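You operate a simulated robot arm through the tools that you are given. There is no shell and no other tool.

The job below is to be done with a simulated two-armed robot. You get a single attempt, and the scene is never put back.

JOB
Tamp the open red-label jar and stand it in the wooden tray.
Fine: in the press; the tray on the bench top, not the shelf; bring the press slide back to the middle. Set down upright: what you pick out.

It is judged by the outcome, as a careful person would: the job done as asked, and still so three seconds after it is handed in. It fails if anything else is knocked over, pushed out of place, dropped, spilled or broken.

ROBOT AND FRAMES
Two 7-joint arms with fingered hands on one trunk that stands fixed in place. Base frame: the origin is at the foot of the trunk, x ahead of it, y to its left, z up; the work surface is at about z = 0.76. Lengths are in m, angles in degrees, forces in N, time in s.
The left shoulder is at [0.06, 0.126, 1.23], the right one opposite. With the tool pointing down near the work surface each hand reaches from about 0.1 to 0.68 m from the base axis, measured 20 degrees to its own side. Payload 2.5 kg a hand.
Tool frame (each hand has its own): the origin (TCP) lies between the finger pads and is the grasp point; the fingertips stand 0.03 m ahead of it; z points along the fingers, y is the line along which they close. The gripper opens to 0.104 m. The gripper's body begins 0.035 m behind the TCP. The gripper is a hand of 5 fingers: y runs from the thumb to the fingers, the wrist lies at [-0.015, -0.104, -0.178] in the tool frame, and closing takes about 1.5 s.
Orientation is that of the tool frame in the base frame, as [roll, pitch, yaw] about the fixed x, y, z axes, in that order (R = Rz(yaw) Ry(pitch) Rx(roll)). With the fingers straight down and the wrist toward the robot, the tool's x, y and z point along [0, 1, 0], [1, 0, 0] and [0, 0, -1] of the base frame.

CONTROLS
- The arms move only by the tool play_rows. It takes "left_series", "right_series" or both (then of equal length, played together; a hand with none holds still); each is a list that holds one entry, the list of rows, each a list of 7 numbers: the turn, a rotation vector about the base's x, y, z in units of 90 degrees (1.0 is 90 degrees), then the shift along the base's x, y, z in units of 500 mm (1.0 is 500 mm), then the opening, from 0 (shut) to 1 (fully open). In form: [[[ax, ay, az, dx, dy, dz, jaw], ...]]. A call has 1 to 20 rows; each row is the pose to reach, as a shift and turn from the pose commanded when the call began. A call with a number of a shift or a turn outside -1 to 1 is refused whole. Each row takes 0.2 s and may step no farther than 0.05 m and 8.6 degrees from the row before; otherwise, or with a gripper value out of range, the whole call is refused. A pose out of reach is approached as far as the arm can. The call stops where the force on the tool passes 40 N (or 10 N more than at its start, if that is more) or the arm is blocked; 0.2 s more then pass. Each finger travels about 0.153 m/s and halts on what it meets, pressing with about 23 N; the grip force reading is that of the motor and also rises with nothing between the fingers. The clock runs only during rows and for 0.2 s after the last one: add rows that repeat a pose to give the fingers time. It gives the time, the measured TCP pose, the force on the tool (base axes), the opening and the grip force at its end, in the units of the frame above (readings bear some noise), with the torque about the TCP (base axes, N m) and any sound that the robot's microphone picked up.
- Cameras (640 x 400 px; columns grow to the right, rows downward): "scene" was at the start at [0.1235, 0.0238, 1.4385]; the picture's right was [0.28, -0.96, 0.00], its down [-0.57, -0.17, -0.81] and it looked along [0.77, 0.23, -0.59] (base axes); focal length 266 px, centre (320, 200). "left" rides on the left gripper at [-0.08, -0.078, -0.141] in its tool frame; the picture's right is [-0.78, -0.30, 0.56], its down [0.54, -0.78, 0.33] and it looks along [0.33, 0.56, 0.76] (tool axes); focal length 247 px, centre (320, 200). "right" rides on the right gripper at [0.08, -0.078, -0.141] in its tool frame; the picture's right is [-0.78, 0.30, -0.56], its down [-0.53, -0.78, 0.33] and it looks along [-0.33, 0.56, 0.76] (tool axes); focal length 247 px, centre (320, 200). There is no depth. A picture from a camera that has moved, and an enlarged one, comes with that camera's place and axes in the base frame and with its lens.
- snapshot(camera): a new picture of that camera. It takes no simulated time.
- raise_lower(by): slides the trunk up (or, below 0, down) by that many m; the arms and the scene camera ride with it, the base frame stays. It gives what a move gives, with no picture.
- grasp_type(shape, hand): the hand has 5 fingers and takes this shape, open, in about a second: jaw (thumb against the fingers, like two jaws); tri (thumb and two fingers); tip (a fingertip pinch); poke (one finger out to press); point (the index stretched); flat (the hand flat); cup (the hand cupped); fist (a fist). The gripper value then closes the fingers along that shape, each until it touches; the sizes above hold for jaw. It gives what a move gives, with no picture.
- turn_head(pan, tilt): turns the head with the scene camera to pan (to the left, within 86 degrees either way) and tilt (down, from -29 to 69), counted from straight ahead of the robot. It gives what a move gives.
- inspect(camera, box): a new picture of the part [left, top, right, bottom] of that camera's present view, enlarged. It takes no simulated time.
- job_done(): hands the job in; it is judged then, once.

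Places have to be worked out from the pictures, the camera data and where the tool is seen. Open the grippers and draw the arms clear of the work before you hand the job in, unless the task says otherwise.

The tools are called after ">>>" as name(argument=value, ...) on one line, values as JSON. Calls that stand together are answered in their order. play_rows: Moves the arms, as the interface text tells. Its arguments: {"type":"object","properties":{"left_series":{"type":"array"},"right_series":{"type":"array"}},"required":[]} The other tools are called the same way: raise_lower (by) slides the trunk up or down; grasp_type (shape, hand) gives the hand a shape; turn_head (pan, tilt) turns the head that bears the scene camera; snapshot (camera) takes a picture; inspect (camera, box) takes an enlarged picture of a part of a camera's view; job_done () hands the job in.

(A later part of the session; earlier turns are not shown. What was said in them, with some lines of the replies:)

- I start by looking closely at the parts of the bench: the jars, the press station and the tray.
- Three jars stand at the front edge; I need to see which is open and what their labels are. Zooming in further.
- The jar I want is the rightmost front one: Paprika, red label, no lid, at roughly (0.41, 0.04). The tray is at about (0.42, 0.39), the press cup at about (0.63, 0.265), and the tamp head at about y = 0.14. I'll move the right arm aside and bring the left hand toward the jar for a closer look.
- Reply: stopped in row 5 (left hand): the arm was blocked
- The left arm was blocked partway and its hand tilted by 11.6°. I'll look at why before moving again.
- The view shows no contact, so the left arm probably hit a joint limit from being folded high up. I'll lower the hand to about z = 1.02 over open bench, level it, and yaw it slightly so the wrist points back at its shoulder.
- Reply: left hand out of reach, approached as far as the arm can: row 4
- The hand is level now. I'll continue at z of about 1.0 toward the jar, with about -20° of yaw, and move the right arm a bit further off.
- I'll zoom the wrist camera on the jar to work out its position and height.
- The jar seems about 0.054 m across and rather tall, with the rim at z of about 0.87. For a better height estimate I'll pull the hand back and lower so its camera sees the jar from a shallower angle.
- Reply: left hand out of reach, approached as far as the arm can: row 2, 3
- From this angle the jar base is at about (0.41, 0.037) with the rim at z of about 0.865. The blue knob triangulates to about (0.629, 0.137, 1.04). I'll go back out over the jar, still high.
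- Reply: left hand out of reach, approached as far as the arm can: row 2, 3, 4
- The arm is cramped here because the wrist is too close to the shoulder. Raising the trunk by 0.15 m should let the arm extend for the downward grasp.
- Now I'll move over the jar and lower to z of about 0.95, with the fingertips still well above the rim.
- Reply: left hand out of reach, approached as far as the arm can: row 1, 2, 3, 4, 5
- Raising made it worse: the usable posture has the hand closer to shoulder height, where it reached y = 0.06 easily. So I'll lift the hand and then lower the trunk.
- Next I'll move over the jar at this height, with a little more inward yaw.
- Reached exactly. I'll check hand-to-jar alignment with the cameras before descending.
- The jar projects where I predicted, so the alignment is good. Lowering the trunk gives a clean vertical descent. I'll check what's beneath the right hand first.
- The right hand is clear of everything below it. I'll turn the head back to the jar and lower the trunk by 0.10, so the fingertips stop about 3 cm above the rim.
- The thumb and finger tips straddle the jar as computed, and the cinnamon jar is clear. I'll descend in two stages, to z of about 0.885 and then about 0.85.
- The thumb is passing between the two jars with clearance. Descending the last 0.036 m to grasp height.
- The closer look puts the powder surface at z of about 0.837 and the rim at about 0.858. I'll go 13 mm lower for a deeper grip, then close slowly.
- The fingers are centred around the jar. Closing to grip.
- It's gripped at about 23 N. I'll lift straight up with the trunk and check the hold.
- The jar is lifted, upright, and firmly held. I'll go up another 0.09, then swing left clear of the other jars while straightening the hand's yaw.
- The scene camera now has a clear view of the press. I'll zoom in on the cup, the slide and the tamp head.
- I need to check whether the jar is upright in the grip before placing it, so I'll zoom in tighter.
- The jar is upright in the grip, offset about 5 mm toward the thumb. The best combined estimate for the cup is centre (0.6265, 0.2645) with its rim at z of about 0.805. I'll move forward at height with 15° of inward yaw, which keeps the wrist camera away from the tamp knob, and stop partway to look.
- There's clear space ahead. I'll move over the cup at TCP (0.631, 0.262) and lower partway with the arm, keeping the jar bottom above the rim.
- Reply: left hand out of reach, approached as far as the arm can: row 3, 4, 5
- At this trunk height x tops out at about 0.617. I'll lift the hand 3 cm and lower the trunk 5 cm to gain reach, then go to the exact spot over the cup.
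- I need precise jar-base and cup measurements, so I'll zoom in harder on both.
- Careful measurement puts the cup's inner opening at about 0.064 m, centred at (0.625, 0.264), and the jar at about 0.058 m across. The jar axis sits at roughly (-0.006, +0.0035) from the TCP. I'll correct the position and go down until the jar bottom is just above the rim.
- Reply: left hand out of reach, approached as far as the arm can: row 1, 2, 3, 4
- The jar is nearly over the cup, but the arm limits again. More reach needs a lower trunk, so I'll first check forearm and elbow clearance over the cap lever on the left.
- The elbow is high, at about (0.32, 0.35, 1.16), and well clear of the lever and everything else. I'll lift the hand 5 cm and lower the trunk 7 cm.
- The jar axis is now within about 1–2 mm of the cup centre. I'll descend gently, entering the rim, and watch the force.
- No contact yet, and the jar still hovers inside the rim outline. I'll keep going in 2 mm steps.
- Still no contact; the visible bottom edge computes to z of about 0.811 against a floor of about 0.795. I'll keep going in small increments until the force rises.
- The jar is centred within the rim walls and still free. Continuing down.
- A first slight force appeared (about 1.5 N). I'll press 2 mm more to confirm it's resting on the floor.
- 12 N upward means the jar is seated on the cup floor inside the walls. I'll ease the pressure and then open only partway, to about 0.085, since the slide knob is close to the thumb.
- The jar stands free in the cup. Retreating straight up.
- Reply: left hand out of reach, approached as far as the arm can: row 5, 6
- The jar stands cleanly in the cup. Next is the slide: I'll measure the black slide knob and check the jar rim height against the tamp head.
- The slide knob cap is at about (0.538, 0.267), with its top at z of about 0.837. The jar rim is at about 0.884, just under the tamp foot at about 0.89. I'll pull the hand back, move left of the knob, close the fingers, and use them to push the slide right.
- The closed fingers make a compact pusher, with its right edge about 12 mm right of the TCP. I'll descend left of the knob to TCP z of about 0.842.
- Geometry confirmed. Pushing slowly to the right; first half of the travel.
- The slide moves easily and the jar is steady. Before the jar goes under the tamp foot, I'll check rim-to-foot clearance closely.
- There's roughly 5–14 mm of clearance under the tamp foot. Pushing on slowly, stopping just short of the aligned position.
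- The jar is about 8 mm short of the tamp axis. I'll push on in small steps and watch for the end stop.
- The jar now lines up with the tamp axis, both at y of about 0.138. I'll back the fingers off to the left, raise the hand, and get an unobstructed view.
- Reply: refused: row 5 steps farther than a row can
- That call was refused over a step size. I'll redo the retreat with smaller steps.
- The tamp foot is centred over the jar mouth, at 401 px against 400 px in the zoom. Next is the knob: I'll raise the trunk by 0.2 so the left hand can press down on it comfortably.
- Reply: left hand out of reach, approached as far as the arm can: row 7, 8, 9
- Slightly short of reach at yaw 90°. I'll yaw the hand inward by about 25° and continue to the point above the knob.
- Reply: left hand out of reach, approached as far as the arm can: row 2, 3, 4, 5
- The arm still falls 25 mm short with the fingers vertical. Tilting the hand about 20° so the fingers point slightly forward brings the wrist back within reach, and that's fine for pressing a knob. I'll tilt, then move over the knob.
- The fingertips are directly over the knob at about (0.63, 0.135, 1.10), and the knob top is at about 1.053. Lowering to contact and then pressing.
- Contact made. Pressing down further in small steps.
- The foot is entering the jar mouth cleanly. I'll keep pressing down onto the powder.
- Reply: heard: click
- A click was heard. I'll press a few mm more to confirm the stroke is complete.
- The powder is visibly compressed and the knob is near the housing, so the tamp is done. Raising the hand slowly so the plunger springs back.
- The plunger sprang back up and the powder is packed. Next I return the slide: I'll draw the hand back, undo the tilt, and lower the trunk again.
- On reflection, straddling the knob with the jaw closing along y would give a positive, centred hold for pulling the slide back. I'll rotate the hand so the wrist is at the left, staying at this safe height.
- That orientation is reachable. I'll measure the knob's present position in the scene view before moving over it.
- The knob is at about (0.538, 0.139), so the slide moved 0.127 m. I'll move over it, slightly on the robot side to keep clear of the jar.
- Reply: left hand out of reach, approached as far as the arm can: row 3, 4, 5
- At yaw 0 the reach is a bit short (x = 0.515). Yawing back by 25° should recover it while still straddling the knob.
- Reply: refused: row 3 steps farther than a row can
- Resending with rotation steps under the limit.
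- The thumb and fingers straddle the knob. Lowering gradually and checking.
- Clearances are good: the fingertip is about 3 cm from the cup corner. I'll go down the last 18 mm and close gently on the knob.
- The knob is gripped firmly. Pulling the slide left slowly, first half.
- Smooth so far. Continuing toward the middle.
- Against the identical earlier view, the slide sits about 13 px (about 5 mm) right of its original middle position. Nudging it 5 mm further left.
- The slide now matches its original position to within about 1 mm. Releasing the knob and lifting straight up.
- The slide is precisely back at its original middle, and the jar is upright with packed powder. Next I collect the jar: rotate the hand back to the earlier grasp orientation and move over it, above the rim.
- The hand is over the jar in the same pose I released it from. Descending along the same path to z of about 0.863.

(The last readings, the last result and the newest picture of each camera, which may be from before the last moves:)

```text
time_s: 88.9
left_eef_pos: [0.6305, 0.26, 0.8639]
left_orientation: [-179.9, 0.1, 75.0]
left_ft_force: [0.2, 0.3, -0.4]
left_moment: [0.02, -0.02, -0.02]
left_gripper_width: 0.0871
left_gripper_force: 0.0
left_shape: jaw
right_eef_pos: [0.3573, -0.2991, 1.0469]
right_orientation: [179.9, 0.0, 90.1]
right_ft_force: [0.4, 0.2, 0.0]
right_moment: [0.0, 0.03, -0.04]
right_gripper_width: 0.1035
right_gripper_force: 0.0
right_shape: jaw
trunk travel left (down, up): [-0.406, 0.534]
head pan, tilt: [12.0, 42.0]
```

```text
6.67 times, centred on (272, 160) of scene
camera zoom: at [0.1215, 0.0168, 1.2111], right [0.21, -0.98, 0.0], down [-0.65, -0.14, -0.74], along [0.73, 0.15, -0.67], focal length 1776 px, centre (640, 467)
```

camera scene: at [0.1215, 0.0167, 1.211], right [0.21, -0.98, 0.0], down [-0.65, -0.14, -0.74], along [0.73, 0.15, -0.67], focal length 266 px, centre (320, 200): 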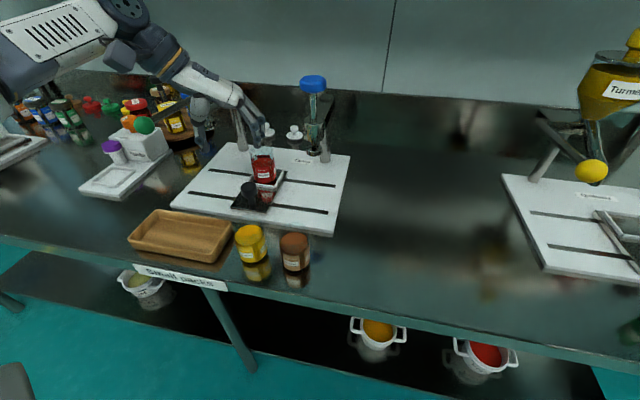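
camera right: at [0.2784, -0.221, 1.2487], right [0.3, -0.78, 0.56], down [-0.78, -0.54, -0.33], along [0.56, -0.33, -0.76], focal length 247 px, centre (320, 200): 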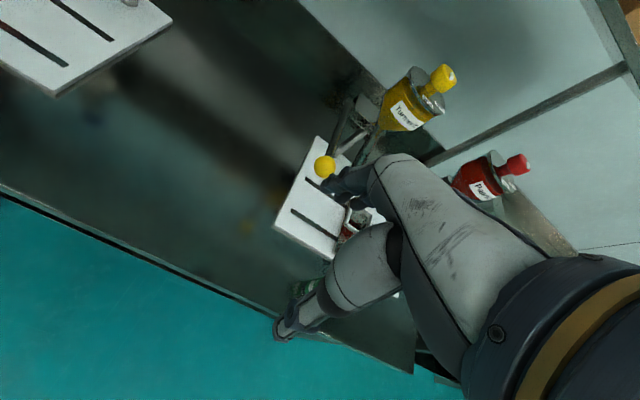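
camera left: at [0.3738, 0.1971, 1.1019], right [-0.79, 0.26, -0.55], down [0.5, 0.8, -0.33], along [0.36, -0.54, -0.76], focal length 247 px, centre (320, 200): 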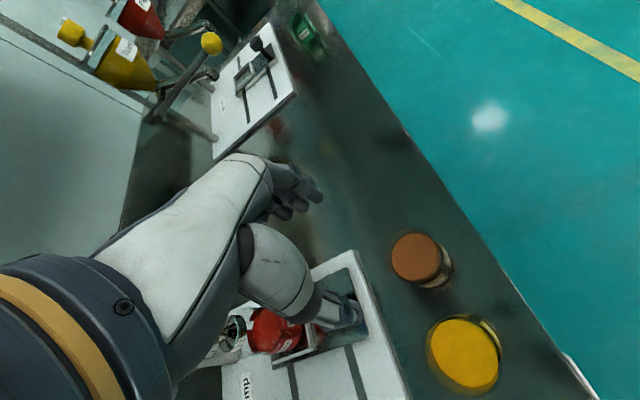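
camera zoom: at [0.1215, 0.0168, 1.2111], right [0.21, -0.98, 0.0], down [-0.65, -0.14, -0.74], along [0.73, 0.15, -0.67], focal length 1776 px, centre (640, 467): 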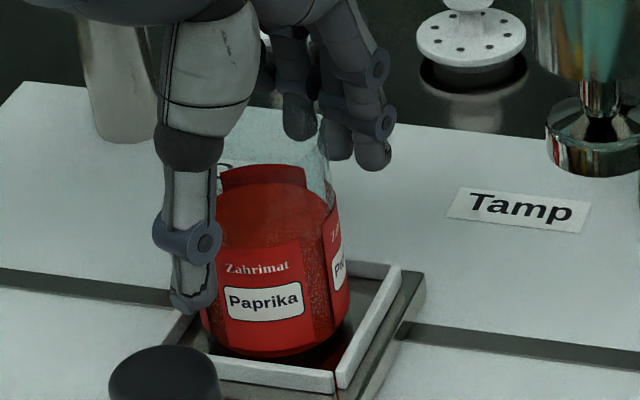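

Same geometry as at release. Closing to grip.

>>> play_rows(left_series=[[[0, 0, 0, 0, 0, 0, 0.75], [0, 0, 0, 0, 0, 0, 0.65], [0, 0, 0, 0, 0, 0, 0.55], [0, 0, 0, 0, 0, 0, 0.5], [0, 0, 0, 0, 0, 0, 0.45], [0, 0, 0, 0, 0, 0, 0.35], [0, 0, 0, 0, 0, 0, 0.2], [0, 0, 0, 0, 0, 0, 0.2], [0, 0, 0, 0, 0, 0, 0.2]]])

>>> inspect(camera="scene", box=[240, 130, 304, 190])

```text
time_s: 90.9
left_eef_pos: [0.6311, 0.2614, 0.862]
left_orientation: [-180.0, 0.1, 75.0]
left_ft_force: [-0.4, -0.5, 0.1]
left_moment: [-0.01, -0.01, 0.01]
left_gripper_width: 0.0431
left_gripper_force: 22.8
left_shape: jaw
right_eef_pos: [0.3563, -0.3011, 1.0478]
right_orientation: [180.0, 0.0, 90.1]
right_ft_force: [0.0, 0.6, 0.5]
right_moment: [0.02, -0.02, 0.01]
right_gripper_width: 0.1039
right_gripper_force: 0.1
right_shape: jaw
trunk travel left (down, up): [-0.406, 0.534]
head pan, tilt: [12.0, 42.0]
```

```text
6.67 times, centred on (272, 160) of scene
camera zoom: at [0.1215, 0.0168, 1.211], right [0.21, -0.98, 0.0], down [-0.65, -0.14, -0.74], along [0.73, 0.15, -0.67], focal length 1776 px, centre (640, 467)
```

zoom: 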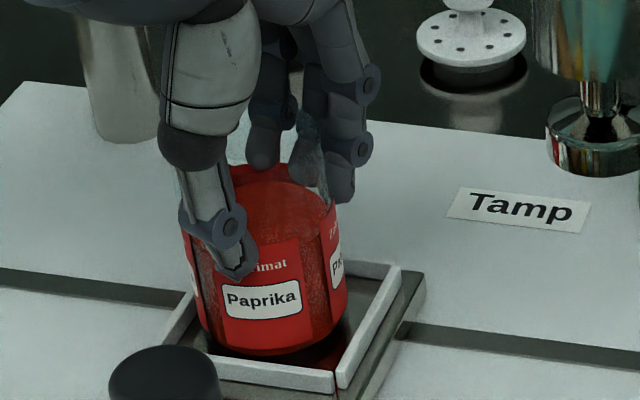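

Gripped at about 23 N. Lifting straight up with the trunk.

>>> raise_lower(by=0.04)

>>> inspect(camera="scene", box=[220, 140, 310, 220])

>>> raise_lower(by=0.06)

>>> snapshot(camera="scene")

```text
time_s: 91.8
left_eef_pos: [0.6289, 0.2597, 0.9017]
left_orientation: [-179.8, 0.0, 75.0]
left_ft_force: [0.1, 0.4, -0.5]
left_moment: [0.02, 0.01, -0.01]
left_gripper_width: 0.0435
left_gripper_force: 22.6
left_shape: jaw
right_eef_pos: [0.3565, -0.301, 1.0877]
right_orientation: [-180.0, 0.0, 90.1]
right_ft_force: [0.1, 0.5, 0.1]
right_moment: [0.01, 0.0, -0.03]
right_gripper_width: 0.1039
right_gripper_force: 0.1
right_shape: jaw
trunk travel left (down, up): [-0.446, 0.494]
head pan, tilt: [12.0, 42.0]
```

```text
5.00 times, centred on (265, 180) of scene
camera zoom: at [0.1216, 0.0168, 1.2511], right [0.21, -0.98, 0.0], down [-0.65, -0.14, -0.74], along [0.73, 0.15, -0.67], focal length 1332 px, centre (595, 300)
```

zoom: 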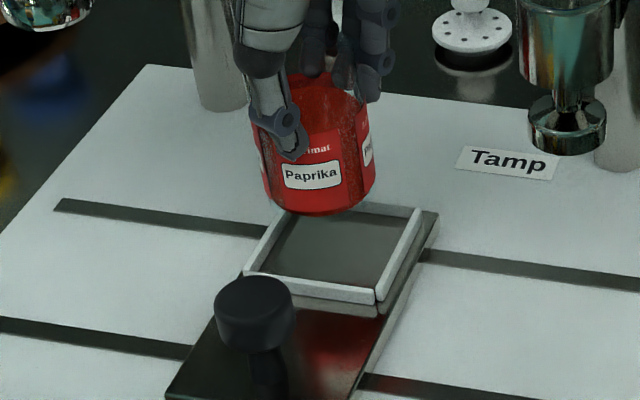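

```text
time_s: 92.8
left_eef_pos: [0.6304, 0.2603, 0.9637]
left_orientation: [-179.8, 0.1, 75.0]
left_ft_force: [-1.0, -0.3, -0.7]
left_moment: [0.02, 0.0, 0.01]
left_gripper_width: 0.0433
left_gripper_force: 22.7
left_shape: jaw
right_eef_pos: [0.3562, -0.3002, 1.1473]
right_orientation: [180.0, 0.0, 90.1]
right_ft_force: [0.8, 0.5, -0.4]
right_moment: [0.02, 0.03, -0.03]
right_gripper_width: 0.1037
right_gripper_force: 0.0
right_shape: jaw
trunk travel left (down, up): [-0.506, 0.434]
head pan, tilt: [12.0, 42.0]
```

```text
taken
camera scene: at [0.1216, 0.0168, 1.311], right [0.21, -0.98, 0.0], down [-0.65, -0.14, -0.74], along [0.73, 0.15, -0.67], focal length 266 px, centre (320, 200)
```

scene: 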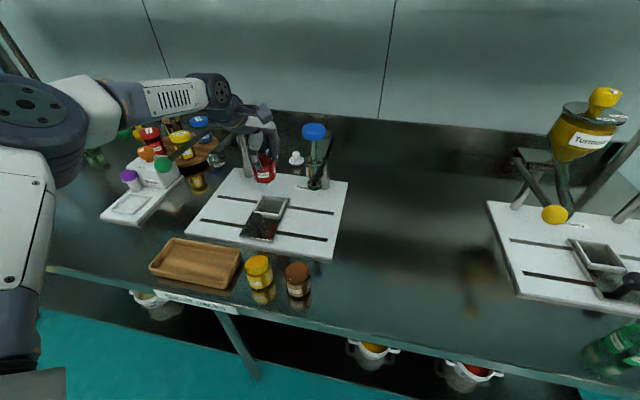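

The jar is free and the slide hasn't moved. I'll measure the tray.

>>> inspect(camera="scene", box=[140, 225, 260, 305])

```text
5.00 times, centred on (200, 265) of scene
camera zoom: at [0.1216, 0.0168, 1.311], right [0.21, -0.98, 0.0], down [-0.65, -0.14, -0.74], along [0.73, 0.15, -0.67], focal length 1332 px, centre (920, -125)
```

zoom: 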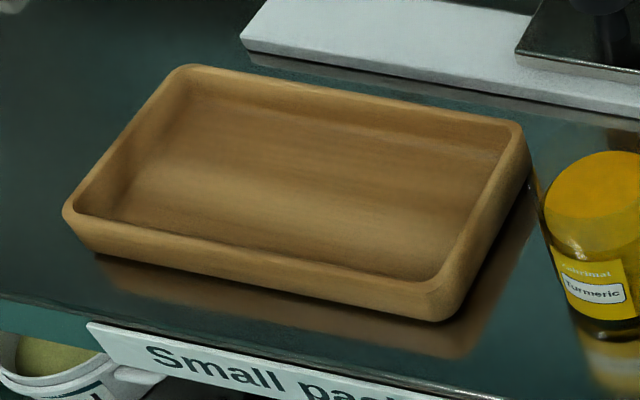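

The tray spans about x 0.378–0.470 and y 0.285–0.470, centred at (0.424, 0.378), with its rim at z of about 0.79. I'll carry the jar back and then left over the tray at height.

>>> play_rows(left_series=[[[0, 0, 0, -0.05, 0, 0.01, 0.2], [0, 0, 0.0, -0.12, 0.0, 0.02, 0.2], [0, 0, 0.05, -0.2, 0.01, 0.02, 0.2], [0, 0, 0.1, -0.28, 0.03, 0.02, 0.2], [0, 0, 0.15, -0.34, 0.07, 0.02, 0.2], [0, 0, 0.167, -0.38, 0.12, 0.02, 0.2], [0, 0, 0.167, -0.4, 0.17, 0.02, 0.2], [0, 0, 0.167, -0.4, 0.22, 0.02, 0.2], [0, 0, 0.167, -0.4, 0.234, 0.02, 0.2], [0, 0, 0.167, -0.4, 0.234, 0.02, 0.2]]])

>>> snapshot(camera="scene")

>>> snapshot(camera="left")

```text
time_s: 95.0
left_eef_pos: [0.4316, 0.3771, 0.972]
left_orientation: [-179.8, 0.1, 90.0]
left_ft_force: [1.4, -0.3, -1.6]
left_moment: [0.0, 0.04, 0.04]
left_gripper_width: 0.043
left_gripper_force: 23.2
left_shape: jaw
right_eef_pos: [0.3564, -0.3008, 1.1487]
right_orientation: [179.9, 0.0, 90.1]
right_ft_force: [0.6, -1.0, -0.7]
right_moment: [0.01, 0.01, -0.03]
right_gripper_width: 0.1037
right_gripper_force: 0.1
right_shape: jaw
trunk travel left (down, up): [-0.506, 0.434]
head pan, tilt: [12.0, 42.0]
```

```text
taken
camera scene: at [0.1215, 0.0169, 1.311], right [0.21, -0.98, 0.0], down [-0.65, -0.14, -0.74], along [0.73, 0.15, -0.67], focal length 266 px, centre (320, 200)
```

scene: 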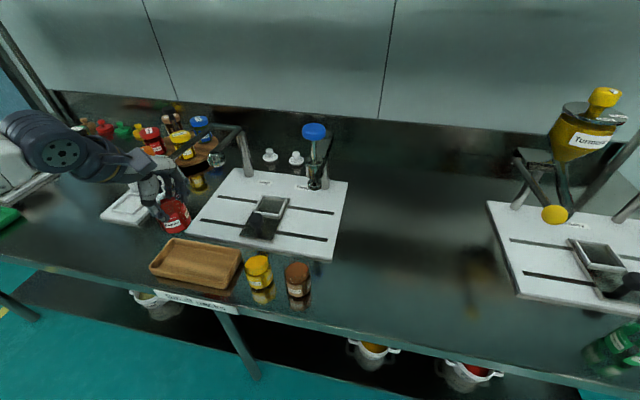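

```text
taken
camera left: at [0.3532, 0.296, 1.114], right [-0.3, -0.78, -0.55], down [-0.78, 0.53, -0.33], along [0.55, 0.33, -0.76], focal length 247 px, centre (320, 200)
```

left: 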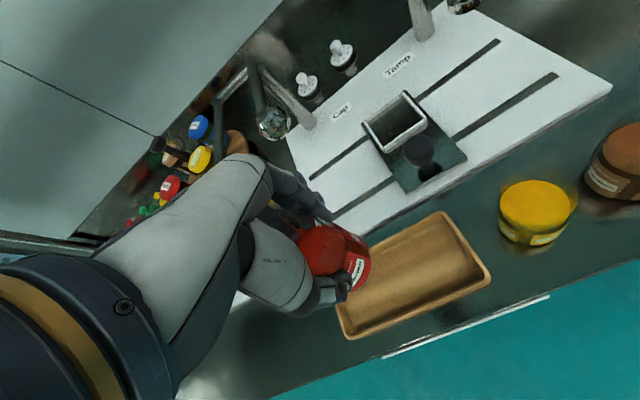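

The jar's centre is over the tray centre. Lowering the trunk by 0.10 and then checking.

>>> raise_lower(by=-0.1)

>>> snapshot(camera="scene")

>>> inspect(camera="left", box=[250, 150, 450, 350])

```text
time_s: 96.3
left_eef_pos: [0.4321, 0.3764, 0.8725]
left_orientation: [-179.9, 0.1, 90.1]
left_ft_force: [-0.4, 1.0, -0.8]
left_moment: [-0.02, 0.03, 0.02]
left_gripper_width: 0.0429
left_gripper_force: 23.5
left_shape: jaw
right_eef_pos: [0.3573, -0.3005, 1.0483]
right_orientation: [179.9, 0.0, 90.1]
right_ft_force: [-0.6, 0.7, 1.1]
right_moment: [0.01, -0.05, -0.02]
right_gripper_width: 0.1037
right_gripper_force: 0.0
right_shape: jaw
trunk travel left (down, up): [-0.406, 0.534]
head pan, tilt: [12.0, 42.0]
```

```text
taken
camera scene: at [0.1215, 0.0169, 1.2111], right [0.21, -0.98, 0.0], down [-0.65, -0.14, -0.74], along [0.73, 0.15, -0.67], focal length 266 px, centre (320, 200)
```

scene: 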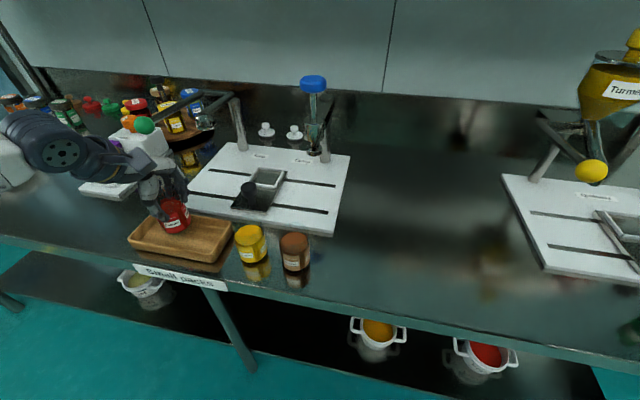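

```text
2.00 times, centred on (350, 250) of left
camera zoom: at [0.3532, 0.2959, 1.0142], right [-0.3, -0.78, -0.55], down [-0.78, 0.53, -0.33], along [0.55, 0.33, -0.76], focal length 494 px, centre (260, 100)
```

zoom: 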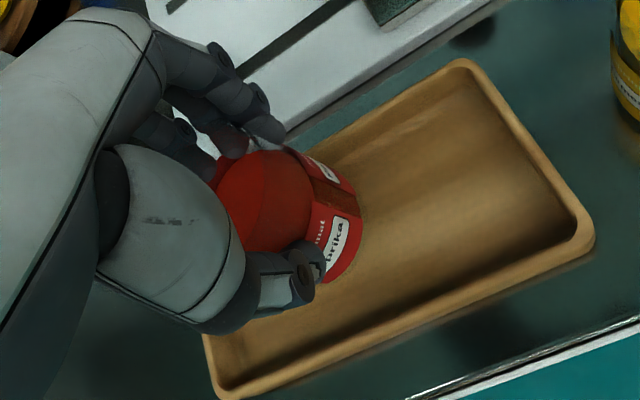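

The projection confirms the jar is centred over the tray. Descending with the arm, slowing near the expected contact.

>>> play_rows(left_series=[[[0, 0, 0, 0, 0, -0.02, 0.2], [0, 0, 0, 0, 0, -0.04, 0.2], [0, 0, 0, 0, 0, -0.052, 0.2], [0, 0, 0, 0, 0, -0.06, 0.2], [0, 0, 0, 0, 0, -0.06, 0.2]]])

>>> inspect(camera="scene", box=[120, 170, 240, 270])

```text
time_s: 97.5
left_eef_pos: [0.4305, 0.375, 0.8423]
left_orientation: [-179.8, 0.1, 90.1]
left_ft_force: [-0.7, 0.0, -0.4]
left_moment: [0.02, 0.01, 0.01]
left_gripper_width: 0.043
left_gripper_force: 23.1
left_shape: jaw
right_eef_pos: [0.3555, -0.3017, 1.0481]
right_orientation: [179.9, 0.0, 90.0]
right_ft_force: [-0.3, 0.2, 1.1]
right_moment: [-0.01, 0.01, 0.0]
right_gripper_width: 0.1037
right_gripper_force: 0.1
right_shape: jaw
trunk travel left (down, up): [-0.406, 0.534]
head pan, tilt: [12.0, 42.0]
```

```text
4.00 times, centred on (180, 220) of scene
camera zoom: at [0.1214, 0.0168, 1.2111], right [0.21, -0.98, 0.0], down [-0.65, -0.14, -0.74], along [0.73, 0.15, -0.67], focal length 1065 px, centre (880, 120)
```

zoom: 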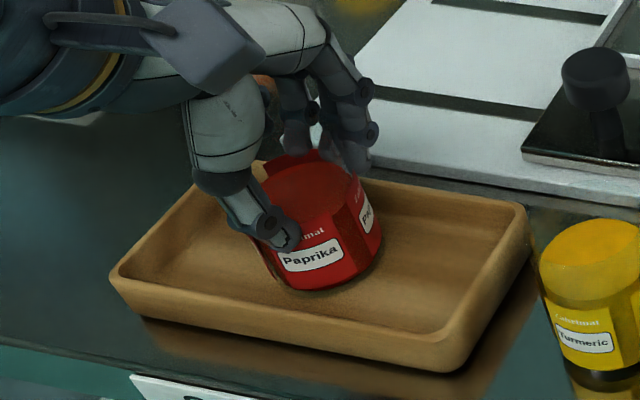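

The jar is just above the tray floor. Continuing in 2 mm steps to contact.

>>> play_rows(left_series=[[[0, 0, 0, 0, 0, -0.004, 0.2], [0, 0, 0, 0, 0, -0.008, 0.2], [0, 0, 0, 0, 0, -0.012, 0.2], [0, 0, 0, 0, 0, -0.012, 0.2]]])

```text
time_s: 98.5
left_eef_pos: [0.4319, 0.3762, 0.8401]
left_orientation: [179.5, 0.0, 90.0]
left_ft_force: [-1.3, 0.6, 22.5]
left_moment: [0.1, 0.06, 0.03]
left_gripper_width: 0.0439
left_gripper_force: 22.9
left_shape: jaw
right_eef_pos: [0.3552, -0.3023, 1.048]
right_orientation: [179.9, -0.1, 90.1]
right_ft_force: [-0.1, 0.3, 0.7]
right_moment: [0.01, -0.03, -0.01]
right_gripper_width: 0.104
right_gripper_force: 0.0
right_shape: jaw
trunk travel left (down, up): [-0.406, 0.534]
head pan, tilt: [12.0, 42.0]
```

Firm contact (22 N), so the jar is on the tray floor. I'll ease off 4 mm, then open gradually.

>>> play_rows(left_series=[[[0, 0, 0, 0, 0, 0.004, 0.2], [0, 0, 0, 0, 0, 0.008, 0.2], [0, 0, 0, 0, 0, 0.008, 0.3], [0, 0, 0, 0, 0, 0.008, 0.45], [0, 0, 0, 0, 0, 0.008, 0.55], [0, 0, 0, 0, 0, 0.008, 0.65], [0, 0, 0, 0, 0, 0.008, 0.75], [0, 0, 0, 0, 0, 0.008, 0.85], [0, 0, 0, 0, 0, 0.008, 0.88], [0, 0, 0, 0, 0, 0.008, 0.88]]])

>>> inspect(camera="scene", box=[120, 170, 240, 270])

>>> inspect(camera="left", box=[250, 150, 450, 350])

```text
time_s: 100.7
left_eef_pos: [0.4313, 0.3771, 0.8406]
left_orientation: [-180.0, 0.2, 90.0]
left_ft_force: [-0.9, 0.3, 0.1]
left_moment: [0.03, -0.02, 0.03]
left_gripper_width: 0.0912
left_gripper_force: 0.1
left_shape: jaw
right_eef_pos: [0.3573, -0.3004, 1.0474]
right_orientation: [180.0, 0.0, 90.0]
right_ft_force: [0.3, 0.1, -1.0]
right_moment: [0.03, -0.03, 0.02]
right_gripper_width: 0.1039
right_gripper_force: 0.0
right_shape: jaw
trunk travel left (down, up): [-0.406, 0.534]
head pan, tilt: [12.0, 42.0]
```

```text
4.00 times, centred on (180, 220) of scene
camera zoom: at [0.1215, 0.0168, 1.2111], right [0.21, -0.98, 0.0], down [-0.65, -0.14, -0.74], along [0.73, 0.15, -0.67], focal length 1065 px, centre (880, 120)
```

zoom: 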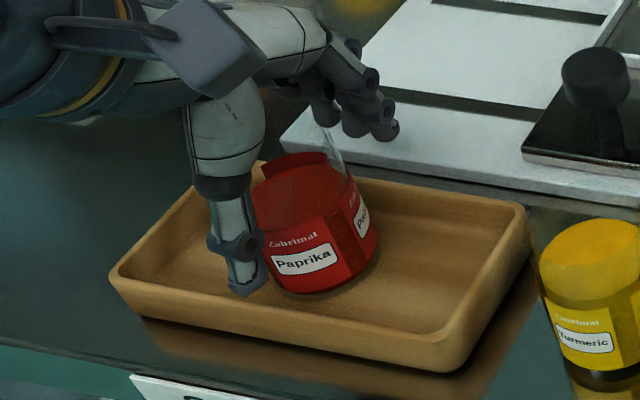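

```text
2.00 times, centred on (350, 250) of left
camera zoom: at [0.3527, 0.2958, 0.9828], right [-0.3, -0.78, -0.55], down [-0.78, 0.53, -0.33], along [0.55, 0.33, -0.76], focal length 494 px, centre (260, 100)
```

zoom: 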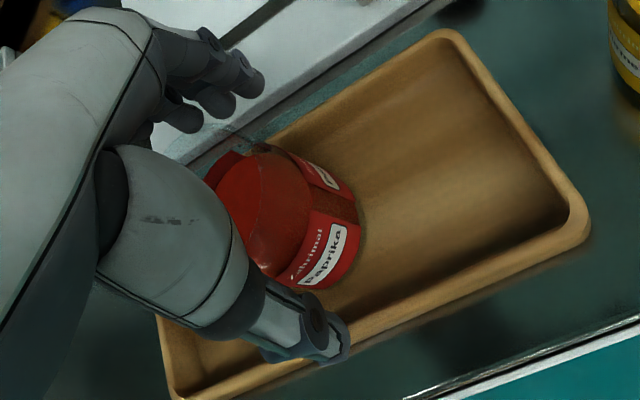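

Released. I'll check closely that the jar is standing flat before moving away.

>>> inspect(camera="scene", box=[165, 190, 235, 250])

>>> inspect(camera="left", box=[310, 210, 390, 290])

```text
6.67 times, centred on (200, 220) of scene
camera zoom: at [0.1215, 0.0168, 1.2111], right [0.21, -0.98, 0.0], down [-0.65, -0.14, -0.74], along [0.73, 0.15, -0.67], focal length 1776 px, centre (1120, 67)
```

zoom: 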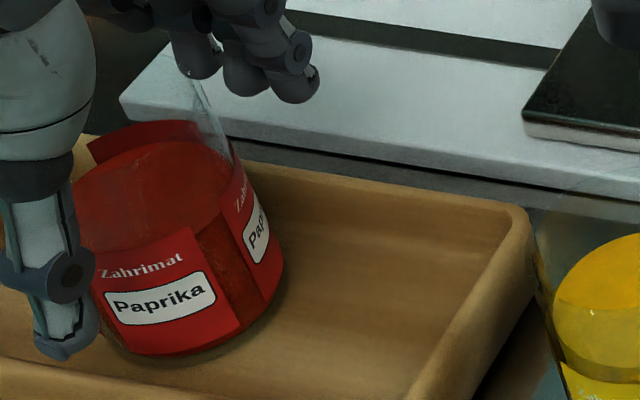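

```text
5.00 times, centred on (350, 250) of left
camera zoom: at [0.3527, 0.2958, 0.9828], right [-0.3, -0.78, -0.55], down [-0.78, 0.53, -0.33], along [0.55, 0.33, -0.76], focal length 1235 px, centre (170, -50)
```

zoom: 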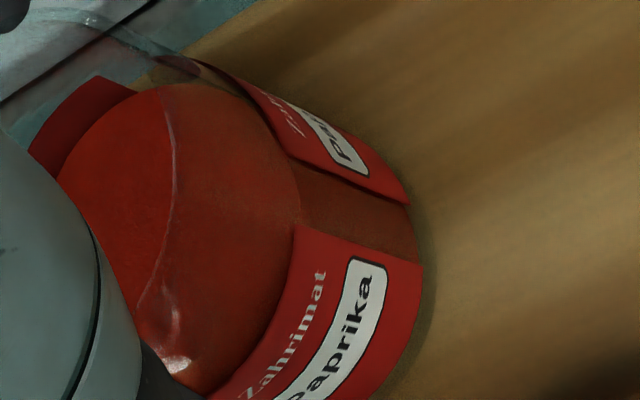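

The right glass edge has slope 0.47 against an expected 0.49 for vertical, and the contact shadow is even, so the jar stands upright. Retreating straight up with the trunk.

>>> raise_lower(by=0.12)

>>> snapshot(camera="scene")

>>> inspect(camera="left", box=[230, 140, 470, 340])

```text
time_s: 102.2
left_eef_pos: [0.4298, 0.3766, 0.9596]
left_orientation: [-179.9, 0.1, 90.2]
left_ft_force: [-0.3, 0.6, 0.8]
left_moment: [0.01, 0.02, -0.01]
left_gripper_width: 0.0914
left_gripper_force: 0.1
left_shape: jaw
right_eef_pos: [0.357, -0.2997, 1.1679]
right_orientation: [180.0, 0.0, 90.1]
right_ft_force: [0.2, -0.2, 1.1]
right_moment: [-0.01, 0.02, -0.02]
right_gripper_width: 0.1038
right_gripper_force: 0.0
right_shape: jaw
trunk travel left (down, up): [-0.526, 0.414]
head pan, tilt: [12.0, 42.0]
```

```text
taken
camera scene: at [0.1215, 0.0168, 1.331], right [0.21, -0.98, 0.0], down [-0.65, -0.14, -0.74], along [0.73, 0.15, -0.67], focal length 266 px, centre (320, 200)
```

scene: 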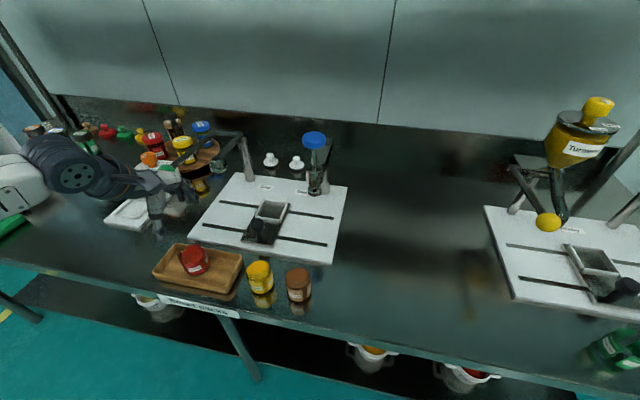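

```text
2.00 times, centred on (350, 240) of left
camera zoom: at [0.3527, 0.2958, 1.1026], right [-0.3, -0.78, -0.55], down [-0.78, 0.53, -0.33], along [0.55, 0.33, -0.76], focal length 494 px, centre (260, 120)
```

zoom: 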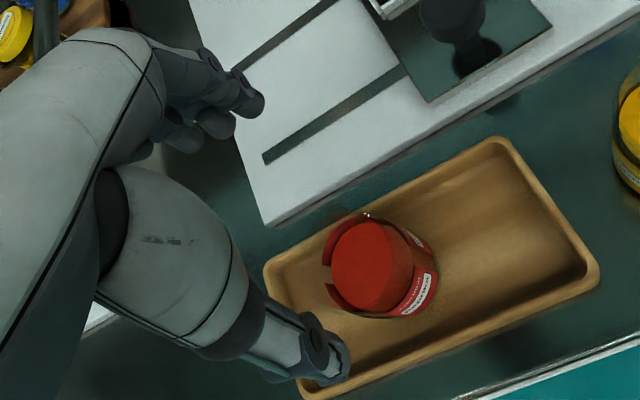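

The jar stands upright in the tray. I'll raise the left hand further and draw it clear, fully open, then make a final check.

>>> raise_lower(by=0.1)

>>> play_rows(left_series=[[[0, 0, 0, -0.03, 0, 0.08, 0.9], [0, 0, 0, -0.07, 0.0, 0.16, 1], [0, 0, 0, -0.12, 0.0, 0.22, 1], [0, 0, 0, -0.16, 0.0, 0.26, 1], [0, 0, 0, -0.16, 0.0, 0.26, 1]]])

>>> snapshot(camera="scene")

>>> inspect(camera="scene", box=[140, 180, 360, 320])

>>> snapshot(camera="left")

```text
time_s: 103.5
left_eef_pos: [0.4316, 0.377, 1.0591]
left_orientation: [180.0, 0.1, 90.0]
left_ft_force: [0.1, 0.8, 0.1]
left_moment: [-0.05, 0.01, -0.01]
left_gripper_width: 0.0912
left_gripper_force: 0.1
left_shape: jaw
right_eef_pos: [0.3565, -0.2995, 1.2676]
right_orientation: [-179.9, 0.0, 90.1]
right_ft_force: [0.4, 0.4, 1.0]
right_moment: [-0.01, 0.0, 0.01]
right_gripper_width: 0.1038
right_gripper_force: 0.1
right_shape: jaw
trunk travel left (down, up): [-0.626, 0.314]
head pan, tilt: [12.0, 42.0]
```

```text
time_s: 104.7
left_eef_pos: [0.3569, 0.3652, 1.1844]
left_orientation: [-179.7, 2.1, 87.9]
left_ft_force: [0.0, -0.2, 0.7]
left_moment: [0.02, 0.0, 0.01]
left_gripper_width: 0.1037
left_gripper_force: 0.1
left_shape: jaw
right_eef_pos: [0.3571, -0.3, 1.2677]
right_orientation: [-180.0, 0.1, 90.2]
right_ft_force: [0.1, 1.2, 0.1]
right_moment: [0.0, 0.01, -0.01]
right_gripper_width: 0.1036
right_gripper_force: 0.0
right_shape: jaw
trunk travel left (down, up): [-0.626, 0.314]
head pan, tilt: [12.0, 42.0]
```

```text
taken
camera scene: at [0.1216, 0.0168, 1.431], right [0.21, -0.98, 0.0], down [-0.65, -0.14, -0.74], along [0.73, 0.15, -0.67], focal length 266 px, centre (320, 200)
```

scene: 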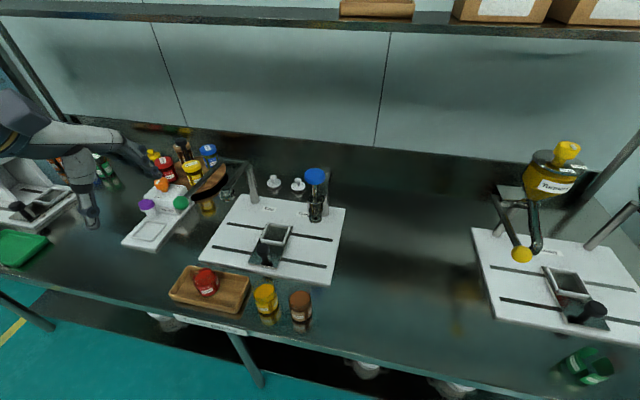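

```text
2.86 times, centred on (250, 250) of scene
camera zoom: at [0.1216, 0.0168, 1.431], right [0.21, -0.98, 0.0], down [-0.65, -0.14, -0.74], along [0.73, 0.15, -0.67], focal length 761 px, centre (520, 57)
```

zoom: 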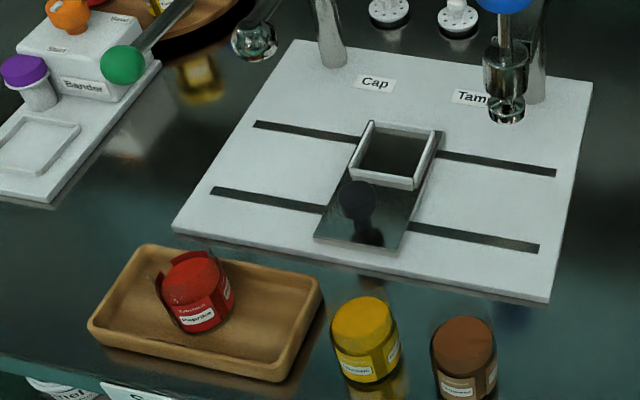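

```text
taken
camera left: at [0.2761, 0.2934, 1.3303], right [-0.33, -0.78, -0.53], down [-0.76, 0.55, -0.35], along [0.56, 0.29, -0.78], focal length 247 px, centre (320, 200)
```

left: 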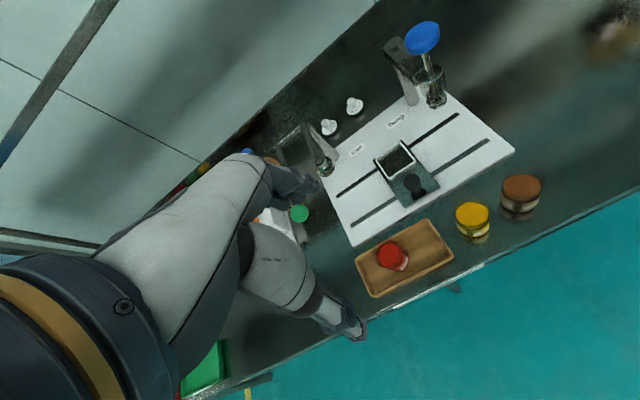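

The final views show the tamped paprika jar upright in the bench-top tray, the press slide back in the middle, and the plunger up. The other jars and parts are where they were, and both arms are clear with hands open. Handing in.

>>> job_done()

```text
The job is handed in.
```

The open paprika jar (red label) has been tamped in the press and now stands upright in the wooden tray on the bench top. I've handed the job in, but no verdict came back.

- **Tamping:** the plunger clicked when I pressed it, the powder ended up visibly lower and packed, and the plunger sprang back up.
- **Press slide:** it is back in the middle and matches its starting position in the camera view.
- **Jar in the tray:** it stands flat, a little left of the tray's centre.
- **Everything else:** in the last pictures nothing is knocked over or moved. Both arms are clear with the hands open.
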